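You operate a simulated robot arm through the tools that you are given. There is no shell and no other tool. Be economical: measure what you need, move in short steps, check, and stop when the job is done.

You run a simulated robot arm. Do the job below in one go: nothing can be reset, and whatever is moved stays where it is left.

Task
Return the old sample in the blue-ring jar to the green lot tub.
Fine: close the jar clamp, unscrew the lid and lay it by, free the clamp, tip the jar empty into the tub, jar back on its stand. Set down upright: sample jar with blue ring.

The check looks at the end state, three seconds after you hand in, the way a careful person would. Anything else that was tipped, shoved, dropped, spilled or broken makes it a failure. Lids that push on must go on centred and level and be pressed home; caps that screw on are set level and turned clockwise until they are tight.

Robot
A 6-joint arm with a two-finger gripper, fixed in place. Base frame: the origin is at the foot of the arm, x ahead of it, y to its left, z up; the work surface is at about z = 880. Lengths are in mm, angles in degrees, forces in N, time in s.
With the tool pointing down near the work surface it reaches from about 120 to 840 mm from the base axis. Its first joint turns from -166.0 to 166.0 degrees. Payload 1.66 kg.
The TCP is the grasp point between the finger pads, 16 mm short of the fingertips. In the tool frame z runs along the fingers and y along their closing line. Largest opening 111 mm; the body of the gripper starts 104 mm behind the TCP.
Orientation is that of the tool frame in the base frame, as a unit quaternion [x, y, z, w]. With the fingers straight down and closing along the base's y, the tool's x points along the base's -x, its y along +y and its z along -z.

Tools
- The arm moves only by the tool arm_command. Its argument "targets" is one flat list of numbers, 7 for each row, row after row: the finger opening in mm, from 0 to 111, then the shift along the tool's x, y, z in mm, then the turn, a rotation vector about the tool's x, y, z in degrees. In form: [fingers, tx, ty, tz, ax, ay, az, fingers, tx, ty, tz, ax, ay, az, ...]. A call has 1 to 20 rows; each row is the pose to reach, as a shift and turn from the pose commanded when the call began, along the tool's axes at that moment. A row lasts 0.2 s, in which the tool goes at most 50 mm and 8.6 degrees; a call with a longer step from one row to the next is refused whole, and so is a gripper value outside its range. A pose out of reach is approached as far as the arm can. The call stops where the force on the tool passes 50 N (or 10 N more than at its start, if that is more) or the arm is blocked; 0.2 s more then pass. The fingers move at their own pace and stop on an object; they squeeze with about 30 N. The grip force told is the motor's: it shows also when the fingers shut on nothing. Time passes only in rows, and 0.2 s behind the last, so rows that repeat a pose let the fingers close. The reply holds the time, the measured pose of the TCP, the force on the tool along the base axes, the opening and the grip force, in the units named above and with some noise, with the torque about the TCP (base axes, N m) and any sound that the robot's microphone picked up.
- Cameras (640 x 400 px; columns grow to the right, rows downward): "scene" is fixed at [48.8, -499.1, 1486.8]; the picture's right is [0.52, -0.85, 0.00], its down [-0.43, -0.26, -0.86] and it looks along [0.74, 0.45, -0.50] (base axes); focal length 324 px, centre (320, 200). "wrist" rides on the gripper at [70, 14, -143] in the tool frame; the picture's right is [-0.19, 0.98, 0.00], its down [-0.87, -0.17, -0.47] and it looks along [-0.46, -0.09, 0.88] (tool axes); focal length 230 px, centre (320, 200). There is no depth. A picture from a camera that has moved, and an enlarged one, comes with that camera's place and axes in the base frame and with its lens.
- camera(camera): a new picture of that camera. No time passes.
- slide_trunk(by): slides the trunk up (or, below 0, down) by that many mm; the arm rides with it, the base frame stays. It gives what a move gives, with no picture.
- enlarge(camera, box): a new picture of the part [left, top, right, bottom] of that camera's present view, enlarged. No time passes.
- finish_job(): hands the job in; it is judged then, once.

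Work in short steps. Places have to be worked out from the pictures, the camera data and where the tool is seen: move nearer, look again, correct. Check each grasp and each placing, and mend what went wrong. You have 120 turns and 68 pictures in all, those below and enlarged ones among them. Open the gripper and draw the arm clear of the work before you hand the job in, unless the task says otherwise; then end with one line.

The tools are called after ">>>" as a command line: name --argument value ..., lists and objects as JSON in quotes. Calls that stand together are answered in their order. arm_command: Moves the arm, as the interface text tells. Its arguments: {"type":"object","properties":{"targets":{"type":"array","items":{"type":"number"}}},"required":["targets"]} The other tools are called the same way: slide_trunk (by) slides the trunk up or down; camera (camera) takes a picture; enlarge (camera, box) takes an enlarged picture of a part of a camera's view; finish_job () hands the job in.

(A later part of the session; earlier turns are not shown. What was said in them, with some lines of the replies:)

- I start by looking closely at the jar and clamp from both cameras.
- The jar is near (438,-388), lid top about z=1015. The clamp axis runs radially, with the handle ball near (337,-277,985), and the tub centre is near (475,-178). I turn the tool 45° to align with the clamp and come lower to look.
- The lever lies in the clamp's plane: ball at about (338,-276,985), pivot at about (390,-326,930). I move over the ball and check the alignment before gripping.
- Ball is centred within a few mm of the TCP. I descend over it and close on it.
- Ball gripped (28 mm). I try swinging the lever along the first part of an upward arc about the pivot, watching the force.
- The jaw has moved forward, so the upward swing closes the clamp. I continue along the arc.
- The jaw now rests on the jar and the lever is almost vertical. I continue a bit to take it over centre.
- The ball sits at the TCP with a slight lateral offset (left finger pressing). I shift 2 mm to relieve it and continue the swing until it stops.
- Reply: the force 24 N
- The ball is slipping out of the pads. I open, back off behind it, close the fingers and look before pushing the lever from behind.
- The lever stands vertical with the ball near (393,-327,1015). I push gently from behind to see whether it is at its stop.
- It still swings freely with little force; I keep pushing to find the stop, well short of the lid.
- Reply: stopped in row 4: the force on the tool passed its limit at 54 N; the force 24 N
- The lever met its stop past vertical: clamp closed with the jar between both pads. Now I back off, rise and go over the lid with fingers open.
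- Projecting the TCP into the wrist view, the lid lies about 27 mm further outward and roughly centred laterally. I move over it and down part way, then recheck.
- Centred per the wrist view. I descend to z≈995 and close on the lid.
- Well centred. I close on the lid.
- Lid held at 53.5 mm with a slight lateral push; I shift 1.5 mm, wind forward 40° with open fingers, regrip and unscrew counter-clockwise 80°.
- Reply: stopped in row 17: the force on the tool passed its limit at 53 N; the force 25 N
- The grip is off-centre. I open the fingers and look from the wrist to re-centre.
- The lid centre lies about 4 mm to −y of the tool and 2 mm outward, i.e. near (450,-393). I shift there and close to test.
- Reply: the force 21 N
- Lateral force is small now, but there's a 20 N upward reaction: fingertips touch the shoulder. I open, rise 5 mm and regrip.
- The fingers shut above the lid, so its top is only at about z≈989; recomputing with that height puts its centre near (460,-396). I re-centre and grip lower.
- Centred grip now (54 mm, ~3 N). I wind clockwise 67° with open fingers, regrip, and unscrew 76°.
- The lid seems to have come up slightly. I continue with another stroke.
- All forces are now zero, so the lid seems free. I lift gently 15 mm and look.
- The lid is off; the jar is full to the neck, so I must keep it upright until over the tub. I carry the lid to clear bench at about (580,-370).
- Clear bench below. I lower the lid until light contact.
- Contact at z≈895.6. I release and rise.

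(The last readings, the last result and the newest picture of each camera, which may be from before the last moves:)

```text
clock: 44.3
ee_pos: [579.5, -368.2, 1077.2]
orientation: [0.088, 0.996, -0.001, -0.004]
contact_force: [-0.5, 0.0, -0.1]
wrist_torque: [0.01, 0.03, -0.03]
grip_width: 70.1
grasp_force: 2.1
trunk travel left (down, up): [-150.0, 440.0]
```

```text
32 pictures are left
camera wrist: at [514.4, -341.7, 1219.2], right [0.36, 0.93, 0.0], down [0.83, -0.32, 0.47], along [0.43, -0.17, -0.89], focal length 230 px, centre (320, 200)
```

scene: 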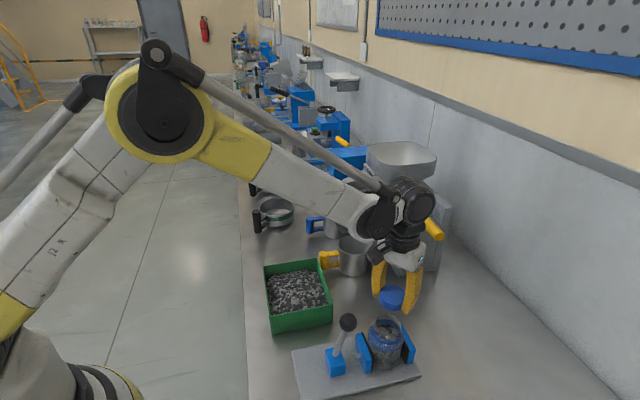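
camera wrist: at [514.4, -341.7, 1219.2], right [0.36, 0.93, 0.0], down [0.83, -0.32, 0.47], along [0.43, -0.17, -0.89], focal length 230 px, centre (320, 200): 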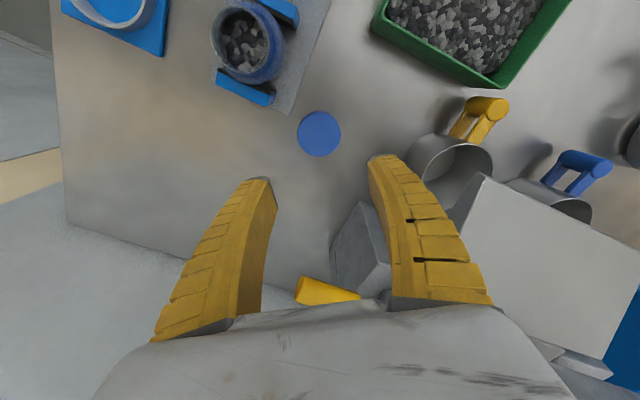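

The lid lies flat. Next I go to the jar side of the lever ball, with closed fingers, to push the lever back open.

>>> arm_command --targets '[40, 30, -4.5, -10, 0, 0, 7, 0, 60, -9, -10, 0, 0, 14, 0, 90, -13.5, -10, 0, 0, 21, 0, 120, -18, -10, 0, 0, 28, 0, 147.8, -22.2, 0, 0, 0, 35]'

>>> camera --camera "wrist"

>>> enlarge --camera "scene" --box '[280, 260, 440, 400]'

```text
clock: 45.5
ee_pos: [427.1, -365.0, 1078.6]
orientation: [0.383, 0.924, -0.002, -0.003]
contact_force: [0.3, -0.1, 0.3]
wrist_torque: [0.01, 0.03, 0.03]
grip_width: 0.0
grasp_force: 28.4
trunk travel left (down, up): [-150.0, 440.0]
```

```text
31 pictures are left
camera wrist: at [390.7, -304.9, 1220.8], right [0.83, 0.56, -0.01], down [0.5, -0.73, 0.47], along [0.26, -0.39, -0.88], focal length 230 px, centre (320, 200)
```

wrist: 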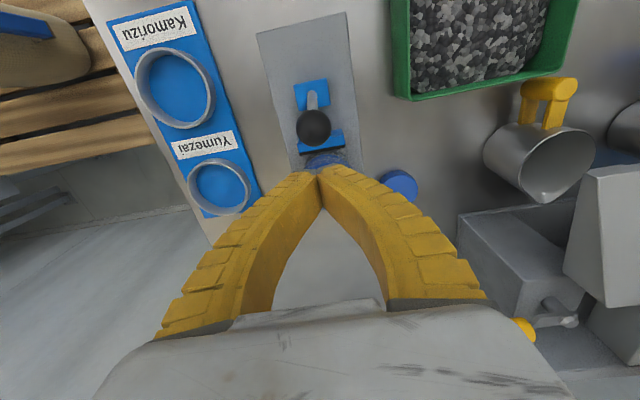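

```text
2.86 times, centred on (360, 330) of scene
camera zoom: at [48.8, -499.1, 1486.8], right [0.52, -0.85, 0.0], down [-0.43, -0.26, -0.86], along [0.74, 0.45, -0.5], focal length 925 px, centre (206, -171)
```

zoom: 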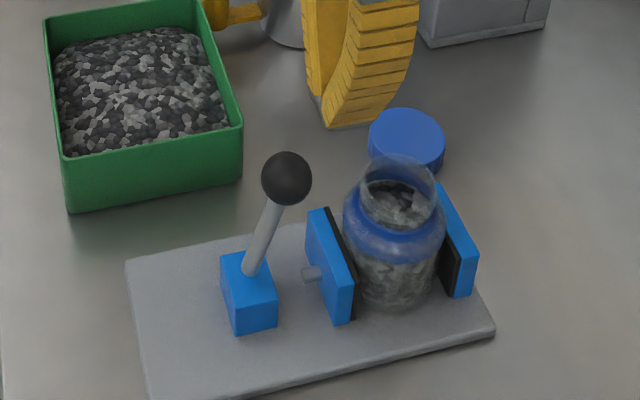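

Ball at about (406,-340). I descend on its jar side, fingertips staying above the neck.

>>> arm_command --targets '[0, -3, 3, 20, 0, 0, 0, 0, -3, 3, 45, 0, 0, 0, 0, -3, 3, 58, 0, 0, 0, 0, 3, 3, 58, 0, 0, 0, 0, 9, 3, 58, 0, 0, 0, 0, 15, 3, 57, 0, 0, 0, 0, 21, 3, 56, 0, 0, 0, 0, 27, 3, 56, 0, 0, 0, 0, 33, 3, 56, 0, 0, 0, 0, 39, 3, 57, 0, 0, 0]'

>>> enlarge --camera "scene" --box '[280, 260, 440, 400]'

```text
clock: 47.7
ee_pos: [403.9, -335.1, 1019.6]
orientation: [0.382, 0.924, -0.003, -0.004]
contact_force: [0.7, -0.9, 0.9]
wrist_torque: [0.01, 0.03, 0.02]
grip_width: 0.0
grasp_force: 28.4
trunk travel left (down, up): [-150.0, 440.0]
```

```text
2.86 times, centred on (360, 330) of scene
camera zoom: at [48.8, -499.1, 1486.8], right [0.52, -0.85, 0.0], down [-0.43, -0.26, -0.86], along [0.74, 0.45, -0.5], focal length 925 px, centre (206, -171)
```

zoom: 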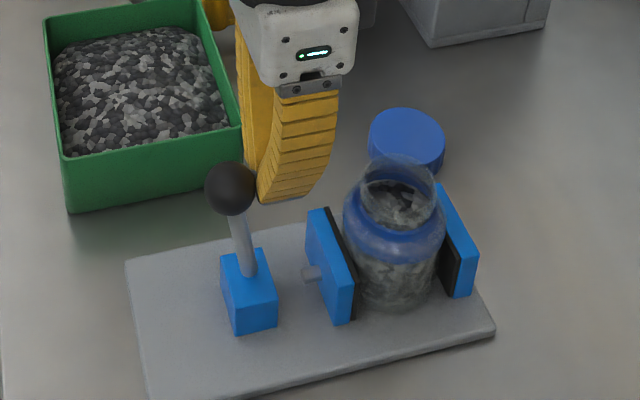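

The lever follows. I continue pushing back and down along its arc to the open position.

>>> arm_command --targets '[0, 7, 0, 0, 0, 0, 0, 0, 14, 0, 1.5, 0, 0, 0, 0, 21, 0, 3.5, 0, 0, 0, 0, 28, 0, 6.5, 0, 0, 0, 0, 35, 0, 10, 0, 0, 0, 0, 42, 0, 14, 0, 0, 0, 0, 49, 0, 19, 0, 0, 0, 0, 55, 0, 24, 0, 0, 0]'

>>> enlarge --camera "scene" --box '[240, 260, 440, 400]'

```text
clock: 49.5
ee_pos: [364.1, -295.3, 996.8]
orientation: [0.383, 0.924, -0.003, -0.003]
contact_force: [0.7, -0.6, 0.2]
wrist_torque: [0.02, -0.03, -0.01]
grip_width: 0.1
grasp_force: 28.2
trunk travel left (down, up): [-150.0, 440.0]
```

```text
2.86 times, centred on (340, 330) of scene
camera zoom: at [48.8, -499.1, 1486.8], right [0.52, -0.85, 0.0], down [-0.43, -0.26, -0.86], along [0.74, 0.45, -0.5], focal length 925 px, centre (263, -171)
```

zoom: 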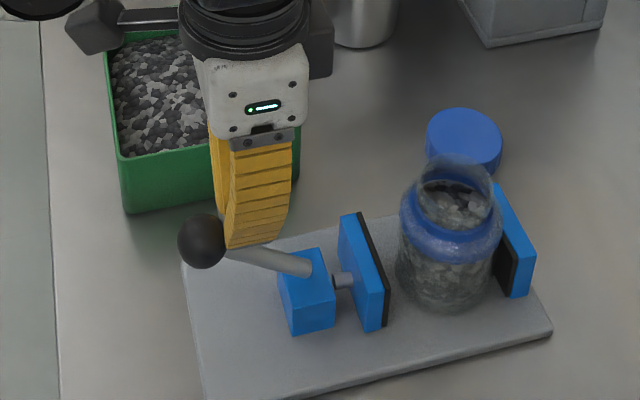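

The clamp is open again. To pour I need a near-horizontal grip with the camera side up, so I rise clear and begin turning the tool half round.

>>> arm_command --targets '[0, 0, 0, -40, 0, 0, 0, 0, 0, 0, -80, 0, 0, 8, 0, 0, 0, -120, 0, 0, 16, 30, 0, 0, -150, 0, 0, 24, 60, 0, 0, -180, 0, 0, 32, 90, 0, 0, -200, 0, 0, 40, 100, 0, 0, -200, 0, 0, 48, 100, 0, 0, -200, 0, 0, 56, 100, 0, 0, -200, 0, 0, 64, 100, 0, 0, -200, 0, 0, 72, 100, 0, 0, -200, 0, 0, 80, 100, 0, 0, -200, 0, 0, 88, 100, 0, 0, -200, 0, 0, 96, 100, 0, 0, -200, 0, 0, 104, 100, 0, 0, -200, 0, 0, 112, 100, 0, 0, -200, 0, 0, 120]'

```text
clock: 52.9
ee_pos: [366.9, -296.9, 1196.0]
orientation: [0.992, 0.129, -0.005, -0.001]
contact_force: [-0.9, -0.4, -0.2]
wrist_torque: [0.02, 0.02, -0.02]
grip_width: 100.7
grasp_force: 0.5
trunk travel left (down, up): [-150.0, 440.0]
```

>>> arm_command --targets '[100, 0, 0, 0, 0, 0, 8.5, 100, 0, 0, 0, 0, 0, 17, 100, 0, 0, 0, 0, 0, 25.5, 100, 0, 0, 0, 0, 0, 34, 100, 0, 0, 0, 0, 0, 42.5, 100, 0, 0, 0, 0, 0, 51, 100, 0, 0, 0, 0, 0, 60, 100, 0, 0, 0, 0, 0, 60]'

```text
refused: row 7 steps farther than a row can; nothing moved
```

>>> arm_command --targets '[100, 0, 0, 0, 0, 0, 8.5, 100, 0, 0, 0, 0, 0, 17, 100, 0, 0, 0, 0, 0, 25.5, 100, 0, 0, 0, 0, 0, 34, 100, 0, 0, 0, 0, 0, 42.5, 100, 0, 0, 0, 0, 0, 51, 100, 0, 0, 0, 0, 0, 59.5, 100, 0, 0, 0, 0, 0, 60]'

```text
clock: 54.7
ee_pos: [316.4, -339.8, 1196.9]
orientation: [0.931, -0.364, 0.001, -0.006]
contact_force: [-0.8, 0.2, -0.1]
wrist_torque: [0.06, -0.06, 0.05]
grip_width: 100.7
grasp_force: 0.5
out of reach, approached as far as the arm can: row 6, 7, 8
trunk travel left (down, up): [-150.0, 440.0]
```

The half turn reaches the last joint's limit near 165–170°. I turn back to about 158°, which still gives a usable grip direction (jar is round).

>>> arm_command --targets '[100, 0, 0, 0, 0, 0, -8, 100, 0, 0, 0, 0, 0, -16, 100, 0, 0, 0, 0, 0, -20, 100, 0, 0, 0, 0, 0, -20]'

```text
clock: 55.7
ee_pos: [317.0, -342.1, 1198.1]
orientation: [0.976, -0.216, -0.004, 0.001]
contact_force: [0.8, -0.7, -0.2]
wrist_torque: [-0.02, -0.02, 0.01]
grip_width: 100.5
grasp_force: 0.0
trunk travel left (down, up): [-150.0, 440.0]
```

Now I pitch the tool toward the jar (40° below horizontal) while lowering to a stand-off behind it.

>>> arm_command --targets '[100, 4, -2, 12, 0, 8, 0, 100, 8, -4, 24, 0, 16, 0, 100, 12, -6, 36, 0, 24, 0, 100, 16, -8, 48, 0, 32, 0, 100, 20, -10, 60, 0, 40, 0, 100, 25, -11, 80, 0, 46, 0, 100, 30, -11.7, 100, 0, 50, 0, 100, 30, -11.7, 118, 0, 50, 0]'

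>>> camera --camera "wrist"

>>> camera --camera "scene"

```text
clock: 57.5
ee_pos: [350.1, -346.8, 1080.0]
orientation: [0.887, -0.196, 0.408, 0.093]
contact_force: [-0.8, -0.2, 0.4]
wrist_torque: [0.03, -0.04, 0.01]
grip_width: 100.7
grasp_force: 0.1
trunk travel left (down, up): [-150.0, 440.0]
```

```text
27 pictures are left
camera wrist: at [287.0, -331.3, 1224.0], right [-0.53, -0.84, -0.14], down [-0.76, 0.54, -0.35], along [0.37, -0.08, -0.92], focal length 230 px, centre (320, 200)
```

wrist: 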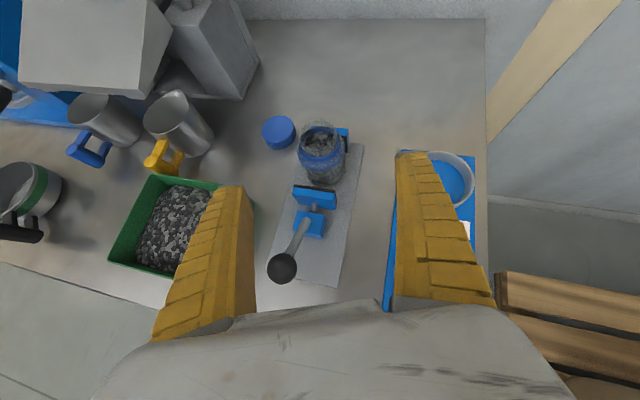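

```text
26 pictures are left
```

scene: 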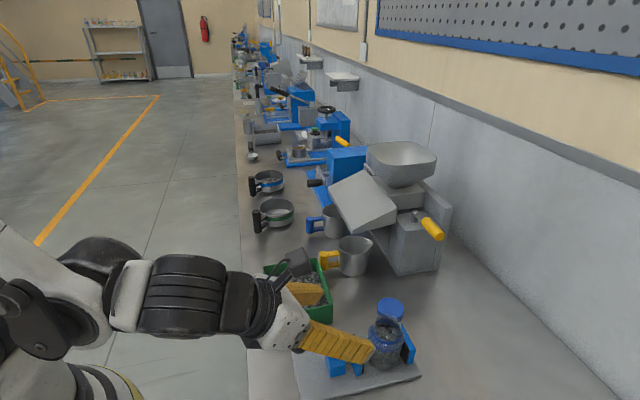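

The geometry works, with the camera above. I move to the pre-grasp point 110 mm short of the jar and check alignment.

>>> arm_command --targets '[100, -8, -0.7, 23, 0, 0, 0, 100, -16, -1.4, 46, 0, 0, 0, 100, -23.8, -2.2, 70, 0, 0, 0]'

>>> enlarge --camera "wrist" --box '[220, 80, 420, 240]'

>>> enlarge --camera "scene" --box '[260, 240, 460, 400]'

```text
clock: 58.3
ee_pos: [383.3, -360.2, 1015.5]
orientation: [0.886, -0.196, 0.409, 0.093]
contact_force: [-0.1, 0.6, -0.4]
wrist_torque: [-0.01, -0.01, -0.02]
grip_width: 100.7
grasp_force: 0.0
trunk travel left (down, up): [-150.0, 440.0]
```

```text
2.50 times, centred on (320, 160) of wrist
camera zoom: at [320.6, -345.0, 1160.9], right [-0.53, -0.84, -0.14], down [-0.76, 0.54, -0.35], along [0.37, -0.08, -0.92], focal length 575 px, centre (320, 300)
```

zoom: 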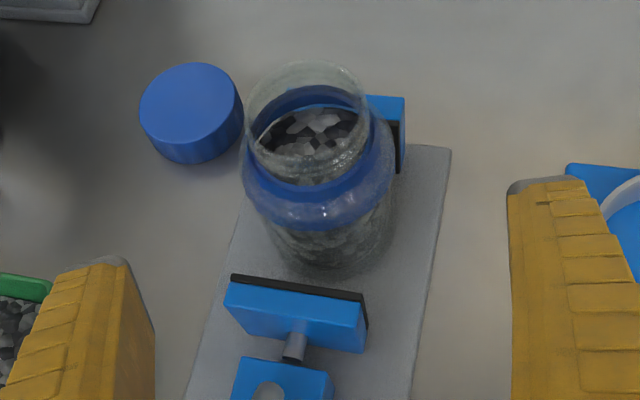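

```text
2.50 times, centred on (360, 320) of scene
camera zoom: at [48.8, -499.1, 1486.8], right [0.52, -0.85, 0.0], down [-0.43, -0.26, -0.86], along [0.74, 0.45, -0.5], focal length 810 px, centre (220, -100)
```

zoom: 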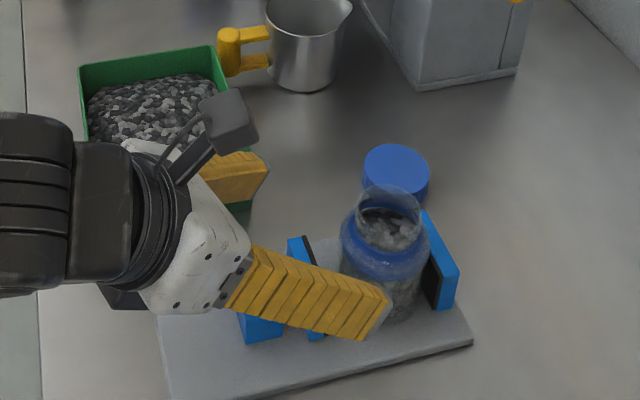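

Alignment is right (mouth centre ≈ (459,-397.5)). I advance along the tool axis with fingers straddling the jar body.

>>> arm_command --targets '[98, -1, 0, 25, 0, 0, 0, 98, -2, 0, 50, 0, 0, 0, 98, -3, 0.5, 75, 0, 0, 0, 98, -3.6, 0.5, 95, 0, 0, 0, 98, -3.6, 0.5, 108, 0, 0, 0, 98, -3.6, 0.5, 115, 0, 0, 0]'

>>> enlarge --camera "wrist" --box '[220, 80, 420, 240]'

>>> enlarge --camera "scene" --box '[260, 240, 460, 400]'

```text
clock: 59.7
ee_pos: [463.7, -401.1, 946.7]
orientation: [0.886, -0.196, 0.409, 0.093]
contact_force: [-0.5, 0.1, 0.9]
wrist_torque: [0.04, 0.02, -0.02]
grip_width: 98.6
grasp_force: 0.0
out of reach, approached as far as the arm can: row 4, 5, 6
trunk travel left (down, up): [-150.0, 440.0]
```

```text
2.50 times, centred on (320, 160) of wrist
camera zoom: at [401.1, -385.5, 1091.2], right [-0.53, -0.84, -0.14], down [-0.76, 0.54, -0.35], along [0.37, -0.08, -0.93], focal length 575 px, centre (320, 300)
```

zoom: 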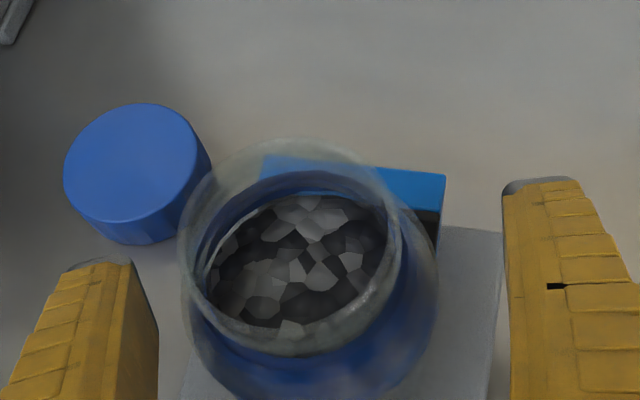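

```text
2.50 times, centred on (360, 320) of scene
camera zoom: at [48.8, -499.1, 1486.8], right [0.52, -0.85, 0.0], down [-0.43, -0.26, -0.86], along [0.74, 0.45, -0.5], focal length 810 px, centre (220, -100)
```

zoom: 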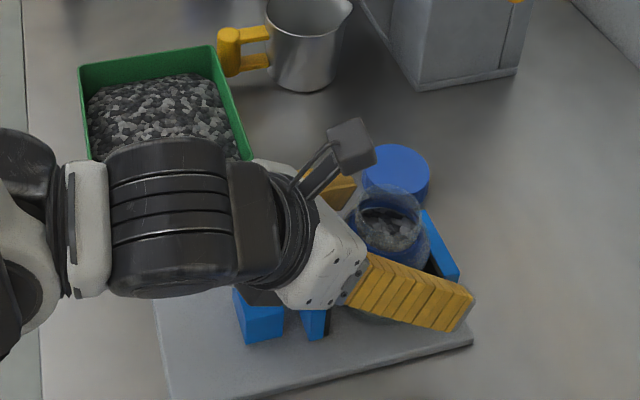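

The arm can't reach the last few mm low enough. I retract and rise, so the trunk can be lowered for better reach.

>>> arm_command --targets '[98, 0, 0, -30, 0, 0, 0, 98, 0, 0, -60, 0, 0, 0, 98, 0, 0, -90, 0, 0, 0, 98, 0, 0, -115, 0, 0, 0, 98, 35, 0, -145, 0, 0, 0, 98, 70, 0, -175, 0, 0, 0, 98, 100, 0, -200, 0, 0, 0, 98, 120, 0, -217, 0, 0, 0]'

>>> slide_trunk --by -100

```text
clock: 61.5
ee_pos: [384.1, -361.8, 1178.3]
orientation: [0.886, -0.196, 0.409, 0.093]
contact_force: [-0.1, 0.1, -0.3]
wrist_torque: [0.01, 0.0, 0.0]
grip_width: 98.8
grasp_force: 0.1
trunk travel left (down, up): [-150.0, 440.0]
```

```text
clock: 62.8
ee_pos: [383.6, -363.8, 1078.1]
orientation: [0.887, -0.194, 0.409, 0.091]
contact_force: [-0.6, -0.7, 0.1]
wrist_torque: [-0.01, 0.01, -0.01]
grip_width: 98.7
grasp_force: 0.4
trunk travel left (down, up): [-50.0, 540.0]
```

>>> arm_command --targets '[98, -25, -1, 20, 0, 0, 0, 98, -50, -2.5, 40, 0, 0, 0, 98, -51, -3, 70, 0, 0, 0, 98, -52, -3, 100, 0, 0, 0, 98, -53, -3, 125, 0, 0, 0, 98, -53, -3, 142, 0, 0, 0, 98, -53, -3, 155, 0, 0, 0]'

>>> enlarge --camera "scene" --box '[260, 240, 460, 400]'

```text
clock: 64.4
ee_pos: [462.2, -396.1, 937.4]
orientation: [0.886, -0.196, 0.41, 0.094]
contact_force: [0.1, -0.2, -0.5]
wrist_torque: [0.0, -0.05, -0.01]
grip_width: 98.6
grasp_force: 0.9
trunk travel left (down, up): [-50.0, 540.0]
```

```text
2.50 times, centred on (360, 320) of scene
camera zoom: at [48.8, -499.1, 1486.8], right [0.52, -0.85, 0.0], down [-0.43, -0.26, -0.86], along [0.74, 0.45, -0.5], focal length 810 px, centre (220, -100)
```

zoom: 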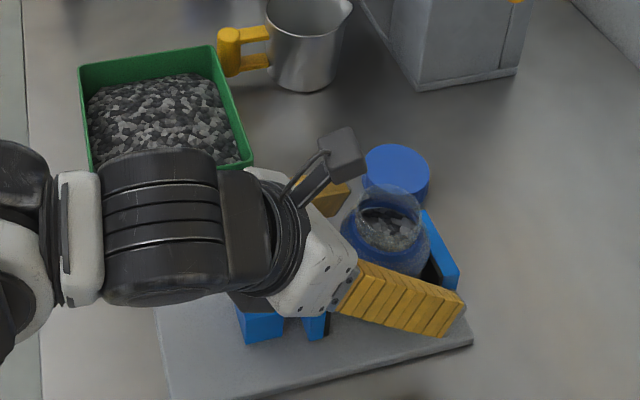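

In position with no contact. I close on the jar body.

>>> arm_command --targets '[60, 0, 0, 0, 0, 0, 0, 50, 0, 0, 0, 0, 0, 0, 50, 0, 0, 0, 0, 0, 0]'

```text
clock: 65.2
ee_pos: [462.6, -396.2, 937.4]
orientation: [0.886, -0.196, 0.409, 0.094]
contact_force: [0.3, 0.8, -0.3]
wrist_torque: [-0.02, 0.0, -0.01]
grip_width: 64.5
grasp_force: 29.8
trunk travel left (down, up): [-50.0, 540.0]
```

Jar held (64.5 mm, centred). I lift straight up slowly.

>>> arm_command --targets '[50, 3.8, 0, -3.3, 0, 0, 0, 50, 11.4, 0, -9.8, 0, 0, 0, 50, 23, 0, -19.5, 0, 0, 0, 50, 42, 0, -36, 0, 0, 0, 50, 61, 0, -52, 0, 0, 0, 50, 80, 0, -68, 0, 0, 0, 50, 95, 0, -81, 0, 0, 0, 50, 106, 0, -91, 0, 0, 0]'

>>> camera --camera "scene"

```text
clock: 67.0
ee_pos: [460.7, -395.7, 1078.1]
orientation: [0.887, -0.196, 0.408, 0.093]
contact_force: [0.1, 0.0, -0.8]
wrist_torque: [-0.03, -0.01, 0.03]
grip_width: 64.7
grasp_force: 29.7
trunk travel left (down, up): [-50.0, 540.0]
```

```text
20 pictures are left
```

scene: 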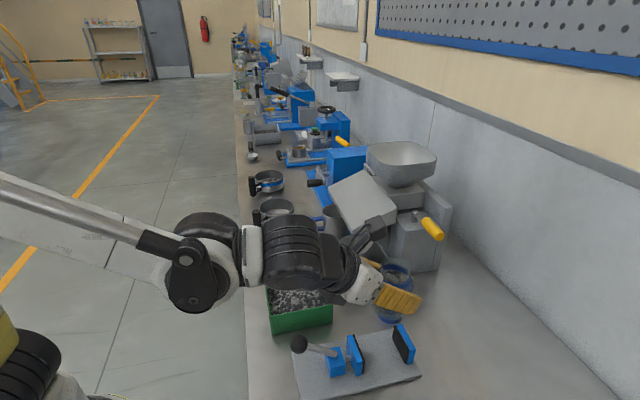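

Jar lifted cleanly. I carry it upright over the tub, yawing 22° with the arm; aiming TCP a bit beyond and right of the tub centre so the pour lands inside.

>>> arm_command --targets '[50, -1.6, -27, -4.4, 2.1, 0, -1.8, 50, -3.3, -54, -8.9, 4.2, 0, -3.6, 50, -4.9, -81, -13.3, 6.3, 0, -5.4, 50, -6.5, -108, -17.7, 8.4, 0, -7.2, 50, -8.2, -135, -22, 10.5, 0, -9, 50, -9.8, -163, -26.6, 12.5, 0, -10.7, 50, -11.5, -190, -31, 14.6, 0, -12.5, 50, -13.1, -217, -35.5, 16.7, 0, -14.3, 50, -13.1, -217, -35.5, 16.7, 0, -14.3]'

>>> camera --camera "wrist"

>>> camera --camera "scene"

```text
clock: 69.0
ee_pos: [520.6, -182.1, 1087.9]
orientation: [0.908, -0.023, 0.418, 0.013]
contact_force: [0.0, 0.0, -1.2]
wrist_torque: [0.0, 0.03, 0.03]
grip_width: 64.5
grasp_force: 30.2
trunk travel left (down, up): [-50.0, 540.0]
```

```text
19 pictures are left
camera wrist: at [458.2, -191.2, 1233.1], right [-0.17, -0.97, -0.14], down [-0.91, 0.21, -0.35], along [0.37, 0.07, -0.93], focal length 230 px, centre (320, 200)
```

wrist: 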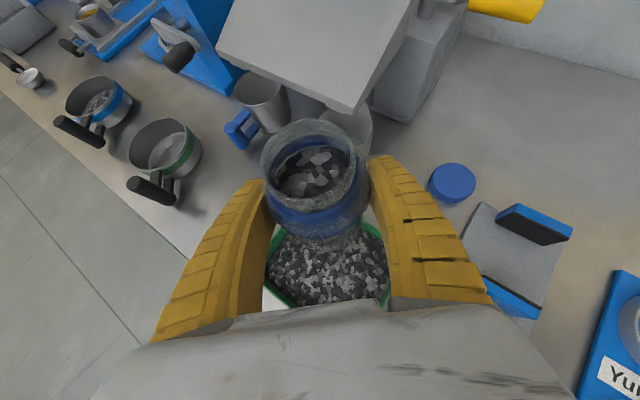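

```text
18 pictures are left
```

scene: 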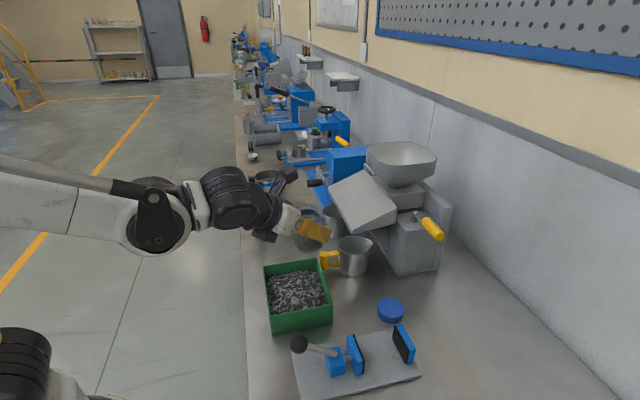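

Tub centre confirmed near (489,-164), jar above it. I lower and pitch the tool to horizontal over the tub.

>>> arm_command --targets '[50, -10, 0, 8.8, 0, 6, 0, 50, -20, 0, 17.6, 0, 12, 0, 50, -30, 0, 26.4, 0, 18, 0, 50, -40, 0, 35, 0, 24, 0, 50, -48, 0, 41, 0, 30, 0, 50, -48, 0, 41, 0, 36, 0, 50, -48, 0, 41, 0, 40, 0]'

>>> camera --camera "scene"

```text
clock: 70.6
ee_pos: [532.8, -192.7, 1064.4]
orientation: [0.71, -0.017, 0.704, 0.02]
contact_force: [-0.9, 0.1, -0.8]
wrist_torque: [-0.01, 0.01, -0.06]
grip_width: 64.4
grasp_force: 30.6
out of reach, approached as far as the arm can: row 6, 7
trunk travel left (down, up): [-50.0, 540.0]
```

```text
17 pictures are left
```

scene: 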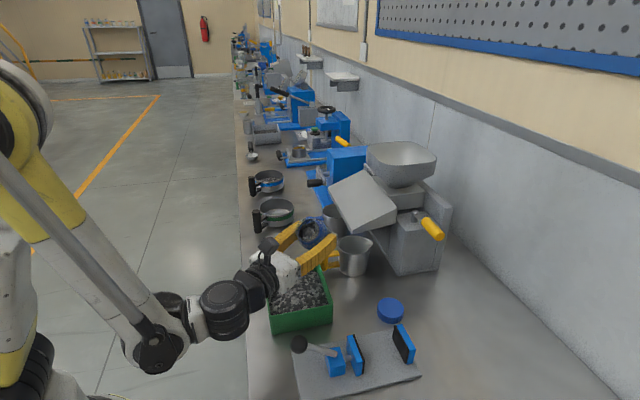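

Slightly out of reach low; lowering the trunk brings the horizontal tool to the right height.

>>> slide_trunk --by -45

>>> enlarge --camera "scene" --box '[220, 180, 400, 340]'

>>> camera --camera "wrist"

```text
clock: 71.5
ee_pos: [533.6, -193.1, 1019.2]
orientation: [0.711, -0.017, 0.702, 0.021]
contact_force: [0.1, 0.4, -1.2]
wrist_torque: [0.0, 0.02, -0.01]
grip_width: 64.6
grasp_force: 30.0
trunk travel left (down, up): [-5.0, 585.0]
```

```text
2.50 times, centred on (310, 260) of scene
camera zoom: at [48.8, -499.1, 1486.8], right [0.52, -0.85, 0.0], down [-0.43, -0.26, -0.86], along [0.74, 0.45, -0.5], focal length 810 px, centre (345, 50)
```

zoom: 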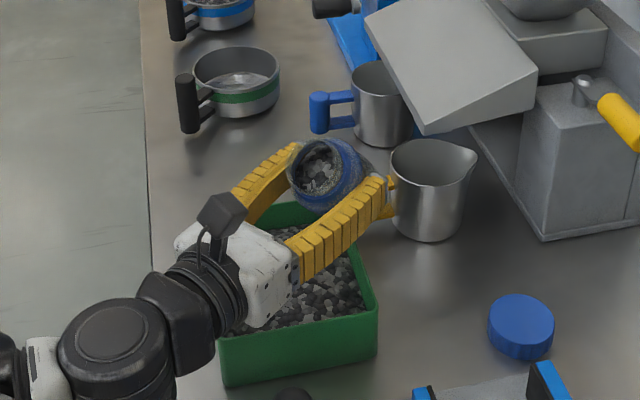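

```text
15 pictures are left
camera wrist: at [390.8, -197.7, 1089.8], right [-0.05, -0.98, -0.18], down [-0.47, 0.19, -0.86], along [0.88, 0.04, -0.47], focal length 230 px, centre (320, 200)
```

wrist: 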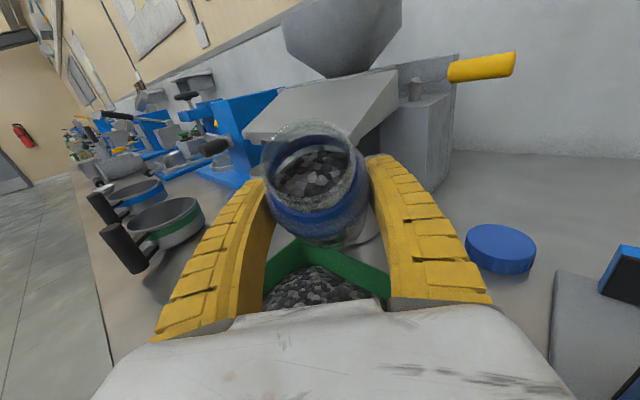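

I shift the jar about 22 mm inward and 8 mm left so the pour falls centrally in the tub.

>>> arm_command --targets '[50, 0, -4, -11, 0, 0, 0, 50, 0, -8, -22, 0, 0, 0, 50, 0, -8, -22, 0, 0, 0]'

```text
clock: 72.3
ee_pos: [511.8, -184.2, 1026.3]
orientation: [0.712, -0.017, 0.702, 0.021]
contact_force: [1.0, 0.1, -1.7]
wrist_torque: [0.01, 0.02, -0.02]
grip_width: 64.3
grasp_force: 29.9
out of reach, approached as far as the arm can: row 1, 2, 3
trunk travel left (down, up): [-5.0, 585.0]
```

Now I roll the jar to the left in steps, first to 88°.

>>> arm_command --targets '[50, 0, 0, 0, 0, 0, -8, 50, 0, 0, 0, 0, 0, -16, 50, 0, 0, 0, 0, 0, -24, 50, 0, 0, 0, 0, 0, -32, 50, 0, 0, 0, 0, 0, -40, 50, 0, 0, 0, 0, 0, -48, 50, 0, 0, 0, 0, 0, -56, 50, 0, 0, 0, 0, 0, -64, 50, 0, 0, 0, 0, 0, -72, 50, 0, 0, 0, 0, 0, -80, 50, 0, 0, 0, 0, 0, -88, 50, 0, 0, 0, 0, 0, -88]'

>>> enlarge --camera "scene" --box '[220, 180, 400, 340]'

```text
clock: 74.9
ee_pos: [513.1, -184.8, 1025.6]
orientation: [0.522, 0.482, 0.492, 0.503]
contact_force: [-0.4, -0.5, -0.8]
wrist_torque: [0.01, 0.01, 0.01]
grip_width: 64.2
grasp_force: 30.3
trunk travel left (down, up): [-5.0, 585.0]
```

```text
2.50 times, centred on (310, 260) of scene
camera zoom: at [48.8, -499.1, 1486.8], right [0.52, -0.85, 0.0], down [-0.43, -0.26, -0.86], along [0.74, 0.45, -0.5], focal length 810 px, centre (345, 50)
```

zoom: 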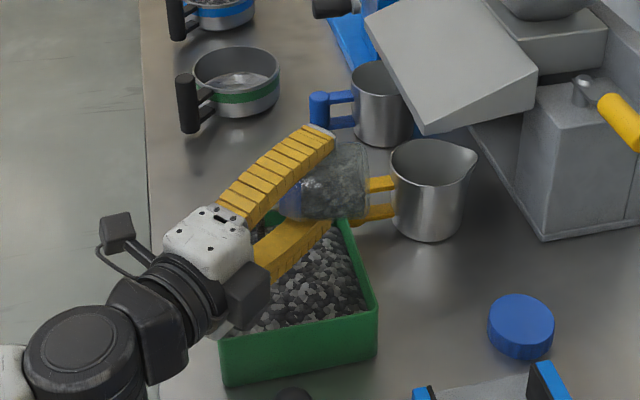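

Jar is horizontal above the tub; no spill outside. I continue rolling to about 140°.

>>> arm_command --targets '[50, 0, 0, 0, 0, 0, -8, 50, 0, 0, 0, 0, 0, -16, 50, 0, 0, 0, 0, 0, -24, 50, 0, 0, 0, 0, 0, -32, 50, 0, 0, 0, 0, 0, -40, 50, 0, 0, 0, 0, 0, -48, 50, 0, 0, 0, 0, 0, -52, 50, 0, 0, 0, 0, 0, -52, 50, 0, 0, 0, 0, 0, -52, 50, 0, 0, 0, 0, 0, -52]'

>>> enlarge --camera "scene" --box '[220, 180, 400, 340]'

```text
clock: 77.1
ee_pos: [511.6, -183.7, 1026.4]
orientation: [0.259, 0.662, 0.221, 0.667]
contact_force: [-0.3, -0.7, -1.0]
wrist_torque: [0.01, 0.01, -0.02]
grip_width: 64.0
grasp_force: 29.7
trunk travel left (down, up): [-5.0, 585.0]
```

```text
2.50 times, centred on (310, 260) of scene
camera zoom: at [48.8, -499.1, 1486.8], right [0.52, -0.85, 0.0], down [-0.43, -0.26, -0.86], along [0.74, 0.45, -0.5], focal length 810 px, centre (345, 50)
```

zoom: 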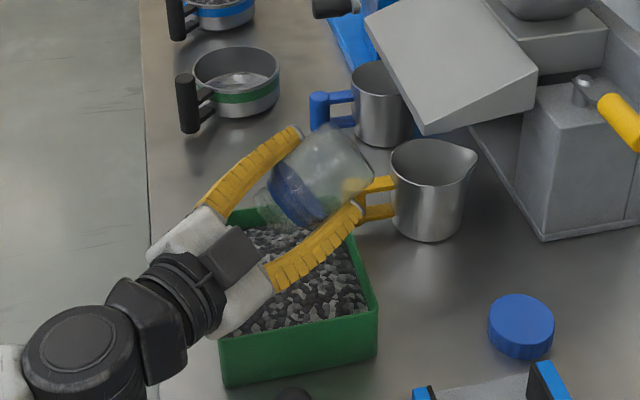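

The jar looks nearly empty. I raise a little for camera clearance and roll on to fully empty it.

>>> slide_trunk --by 35

>>> arm_command --targets '[50, 0, 0, 0, 0, 0, -8, 50, 0, 0, 0, 0, 0, -16, 50, 0, 0, 0, 0, 0, -24, 50, 0, 0, 0, 0, 0, -32, 50, 0, 0, 4, 0, 0, -36, 50, 0, 0, -4, 0, 0, -36, 50, 0, 0, 4, 0, 0, -36, 50, 0, 0, 0, 0, 0, -36, 50, 0, 0, 0, 0, 0, -36]'

>>> enlarge --camera "scene" --box '[220, 180, 400, 340]'

```text
clock: 77.9
ee_pos: [511.8, -183.3, 1060.2]
orientation: [0.26, 0.662, 0.221, 0.667]
contact_force: [0.4, 0.7, -1.8]
wrist_torque: [0.02, -0.03, 0.04]
grip_width: 64.4
grasp_force: 29.9
trunk travel left (down, up): [-40.0, 550.0]
```

```text
clock: 79.9
ee_pos: [513.2, -183.6, 1060.8]
orientation: [0.041, 0.71, 0.005, 0.703]
contact_force: [0.7, -0.9, -1.1]
wrist_torque: [0.02, 0.0, 0.03]
grip_width: 64.1
grasp_force: 29.9
trunk travel left (down, up): [-40.0, 550.0]
```

```text
2.50 times, centred on (310, 260) of scene
camera zoom: at [48.8, -499.1, 1486.8], right [0.52, -0.85, 0.0], down [-0.43, -0.26, -0.86], along [0.74, 0.45, -0.5], focal length 810 px, centre (345, 50)
```

zoom: 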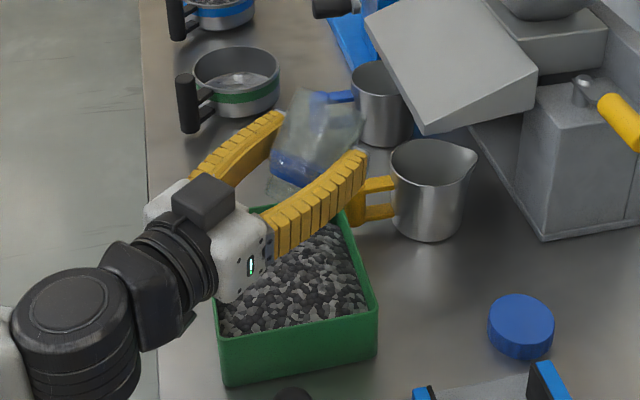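

The jar is empty. I roll it back upright (176° in two calls).

>>> arm_command --targets '[50, 0, 0, 0, 0, 0, 8, 50, 0, 0, 0, 0, 0, 16, 50, 0, 0, 0, 0, 0, 24, 50, 0, 0, 0, 0, 0, 32, 50, 0, 0, 0, 0, 0, 40, 50, 0, 0, 0, 0, 0, 48, 50, 0, 0, 0, 0, 0, 56, 50, 0, 0, 0, 0, 0, 64, 50, 0, 0, 0, 0, 0, 72, 50, 0, 0, 0, 0, 0, 80, 50, 0, 0, 0, 0, 0, 88]'

>>> arm_command --targets '[50, 0, 0, 0, 0, 0, 8, 50, 0, 0, 0, 0, 0, 16, 50, 0, 0, 0, 0, 0, 24, 50, 0, 0, 0, 0, 0, 32, 50, 0, 0, 0, 0, 0, 40, 50, 0, 0, 0, 0, 0, 48, 50, 0, 0, 0, 0, 0, 56, 50, 0, 0, 0, 0, 0, 64, 50, 0, 0, 0, 0, 0, 72, 50, 0, 0, 0, 0, 0, 80, 50, 0, 0, 0, 0, 0, 88]'

```text
clock: 82.3
ee_pos: [511.6, -184.6, 1060.7]
orientation: [0.524, 0.48, 0.492, 0.504]
contact_force: [0.4, 0.0, -0.7]
wrist_torque: [-0.02, -0.01, 0.01]
grip_width: 64.1
grasp_force: 30.2
trunk travel left (down, up): [-40.0, 550.0]
```

```text
clock: 84.7
ee_pos: [512.1, -183.9, 1061.8]
orientation: [0.711, -0.017, 0.702, 0.019]
contact_force: [0.1, 0.0, -1.4]
wrist_torque: [0.0, -0.01, -0.01]
grip_width: 64.2
grasp_force: 29.5
trunk travel left (down, up): [-40.0, 550.0]
```

Upright roll restored. I pitch back 40° so the jar stands plumb, rising slightly.

>>> arm_command --targets '[50, 6, 0, 0, 0, -8, 0, 50, 12, 0, 0, 0, -16, 0, 50, 18, 0, 0, 0, -24, 0, 50, 24, 0, 0, 0, -32, 0, 50, 28, 0, 0, 0, -39.9, 0, 50, 28, 0, 0, 0, -39.9, 0]'

```text
clock: 86.1
ee_pos: [513.2, -184.9, 1087.6]
orientation: [0.908, -0.023, 0.417, 0.013]
contact_force: [1.0, -1.0, -0.1]
wrist_torque: [0.01, 0.01, -0.01]
grip_width: 64.1
grasp_force: 29.7
trunk travel left (down, up): [-40.0, 550.0]
```

Orientation matches the grasp. I carry the jar back above the clamp stand.

>>> arm_command --targets '[50, -4.3, 26.7, -3, -2.1, 0, 1.8, 50, -8.6, 53.3, -6, -4.2, 0, 3.6, 50, -12.9, 80, -8.9, -6.3, 0, 5.4, 50, -17.2, 106.6, -11.9, -8.4, 0, 7.2, 50, -21.4, 133.3, -14.9, -10.5, 0, 9, 50, -25.7, 160, -17.9, -12.5, 0, 10.7, 50, -30, 186.6, -20.8, -14.6, 0, 12.5, 50, -34.3, 213.2, -23.8, -16.7, -0.1, 14.3, 50, -34.3, 213.2, -23.8, -16.7, -0.1, 14.3]'

>>> enlarge --camera "scene" --box '[260, 240, 460, 400]'

```text
clock: 88.1
ee_pos: [460.6, -395.8, 1078.7]
orientation: [0.886, -0.196, 0.409, 0.093]
contact_force: [0.7, 0.1, -1.6]
wrist_torque: [0.02, 0.0, 0.01]
grip_width: 64.0
grasp_force: 30.6
trunk travel left (down, up): [-40.0, 550.0]
```

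```text
2.50 times, centred on (360, 320) of scene
camera zoom: at [48.8, -499.1, 1486.8], right [0.52, -0.85, 0.0], down [-0.43, -0.26, -0.86], along [0.74, 0.45, -0.5], focal length 810 px, centre (220, -100)
```

zoom: 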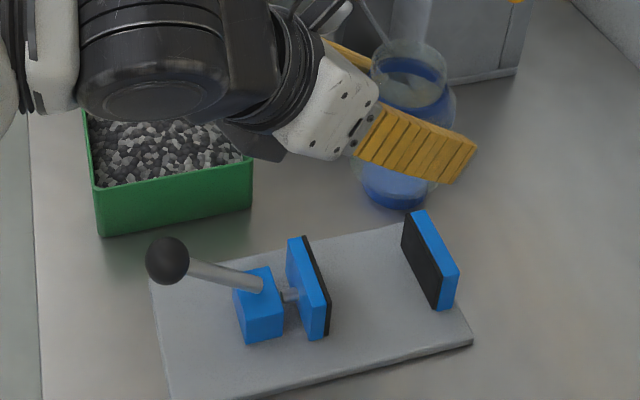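

I lower the jar straight down between the jaws, a few mm inboard of the fixed pad.

>>> arm_command --targets '[50, -20, -3, 16, 0, 0, 0, 50, -40, -3, 33, 0, 0, 0, 50, -60, -3, 49, 0, 0, 0, 50, -78, -3, 64, 0, 0, 0, 50, -92, -3, 75, 0, 0, 0, 50, -102, -3, 83, 0, 0, 0, 50, -106.3, -3, 86.6, 0, 0, 0]'

>>> enlarge --camera "scene" --box '[300, 280, 440, 400]'

```text
clock: 89.7
ee_pos: [458.3, -392.4, 941.5]
orientation: [0.887, -0.195, 0.408, 0.093]
contact_force: [0.6, -0.4, -1.5]
wrist_torque: [0.01, 0.0, 0.02]
grip_width: 63.8
grasp_force: 29.7
trunk travel left (down, up): [-40.0, 550.0]
```

```text
3.33 times, centred on (370, 340) of scene
camera zoom: at [48.8, -499.1, 1486.8], right [0.52, -0.85, 0.0], down [-0.43, -0.26, -0.86], along [0.74, 0.45, -0.5], focal length 1079 px, centre (153, -267)
```

zoom: 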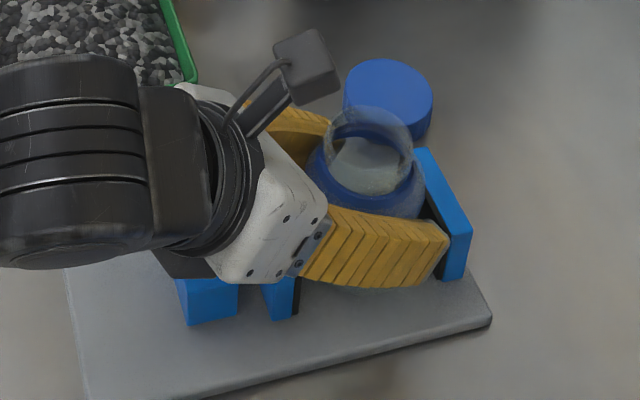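

Now the last few mm, in 1 mm steps until contact (picked at z≈937.4).

>>> arm_command --targets '[50, -0.8, 0, 0.7, 0, 0, 0, 50, -1.5, 0, 1.3, 0, 0, 0, 50, -2.3, 0, 2, 0, 0, 0, 50, -3.1, 0, 2.6, 0, 0, 0, 50, -3.6, 0, 3, 0, 0, 0]'

```text
clock: 90.9
ee_pos: [459.5, -392.3, 938.3]
orientation: [0.887, -0.196, 0.409, 0.093]
contact_force: [1.3, -1.9, 5.8]
wrist_torque: [0.07, -0.24, -0.04]
grip_width: 64.1
grasp_force: 30.1
trunk travel left (down, up): [-40.0, 550.0]
```

Contact (~6 N). I open the fingers and retract along the tool axis, then up.

>>> arm_command --targets '[75, 0, 0, 0, 0, 0, 0, 98, 0, 0, 0, 0, 0, 0, 98, 0, 0, 0, 0, 0, 0, 98, 0, 0, -25, 0, 0, 0, 98, 0, 0, -55, 0, 0, 0, 98, 0, 0, -85, 0, 0, 0, 98, 0, 0, -115, 0, 0, 0, 98, 35, 0, -145, 0, 0, 0, 98, 70, 0, -175, 0, 0, 0, 98, 100, 0, -200, 0, 0, 0]'

>>> camera --camera "scene"

>>> camera --camera "wrist"

```text
clock: 93.3
ee_pos: [406.6, -390.7, 1153.3]
orientation: [0.887, -0.194, 0.408, 0.091]
contact_force: [0.1, -0.6, -0.5]
wrist_torque: [0.02, 0.0, 0.02]
grip_width: 98.7
grasp_force: 1.1
trunk travel left (down, up): [-40.0, 550.0]
stopped in row 10: the arm was blocked; the commanded pose is now the measured one
```

```text
9 pictures are left
```

scene: 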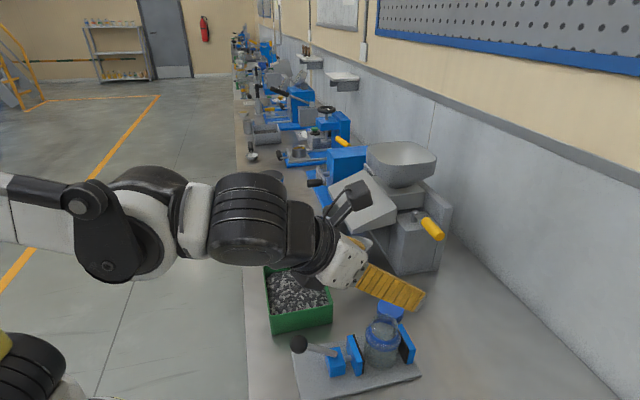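

```text
8 pictures are left
camera wrist: at [343.6, -375.3, 1298.0], right [-0.53, -0.84, -0.14], down [-0.77, 0.54, -0.35], along [0.37, -0.08, -0.93], focal length 230 px, centre (320, 200)
```

wrist: 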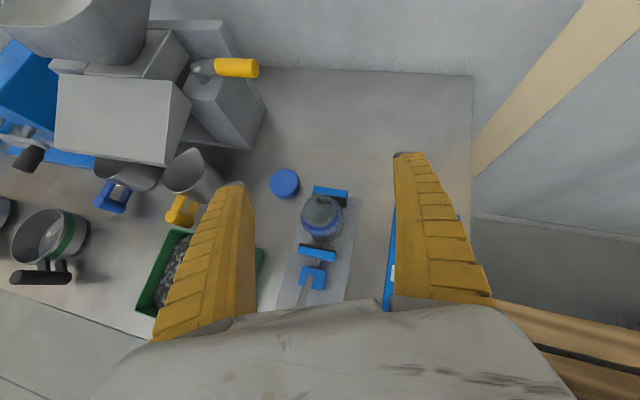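

The arm reported a block (likely a joint limit; no force). The jar stands on its stand; I look closer at jar, tub and lid.

>>> enlarge --camera "scene" --box '[250, 260, 450, 400]'

>>> enlarge --camera "wrist" --box '[250, 130, 400, 330]'

```text
2.86 times, centred on (350, 330) of scene
camera zoom: at [48.8, -499.1, 1486.8], right [0.52, -0.85, 0.0], down [-0.43, -0.26, -0.86], along [0.74, 0.45, -0.5], focal length 925 px, centre (234, -171)
```

zoom: 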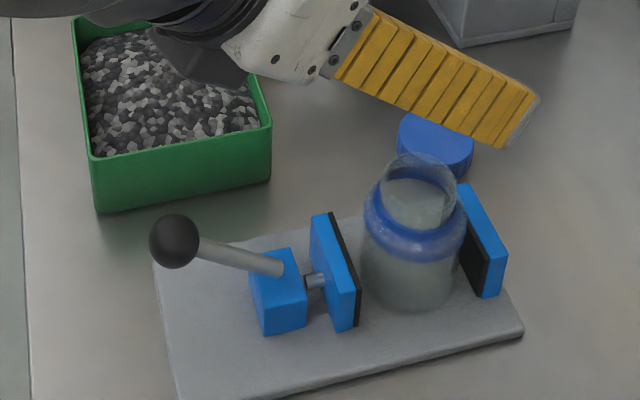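

```text
2.00 times, centred on (325, 230) of wrist
camera zoom: at [343.6, -375.3, 1298.0], right [-0.53, -0.84, -0.14], down [-0.77, 0.54, -0.35], along [0.37, -0.08, -0.93], focal length 460 px, centre (310, 140)
```

zoom: 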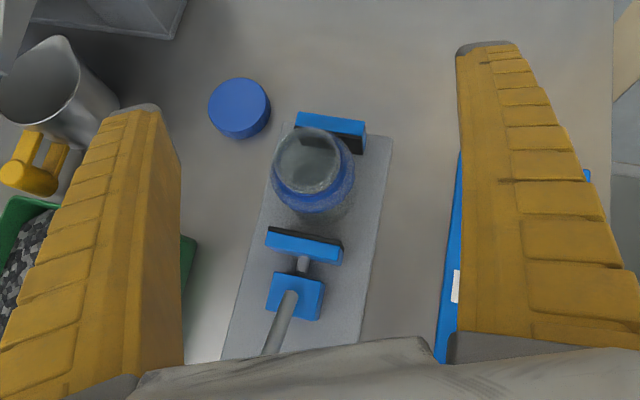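

Jar upright, empty, on its stand; clamp open; lid aside; no stray granules. I raise the trunk to draw the arm clear.

>>> slide_trunk --by 200

>>> camera --camera "scene"

```text
clock: 95.5
ee_pos: [404.9, -389.4, 1351.7]
orientation: [0.887, -0.196, 0.408, 0.093]
contact_force: [0.6, 0.0, 0.0]
wrist_torque: [0.0, -0.02, 0.01]
grip_width: 98.7
grasp_force: 0.4
trunk travel left (down, up): [-240.0, 350.0]
```

```text
5 pictures are left
```

scene: 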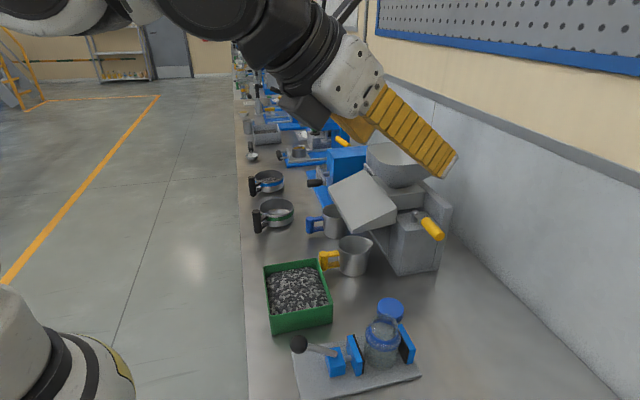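

Everything is in place and the arm is clear; I hand in.

>>> finish_job

```text
The job is handed in.
```

The old sample is in the green tub, and the blue-ring jar stands empty and upright on its stand, with the clamp open and the lid lying on the bench beside it.
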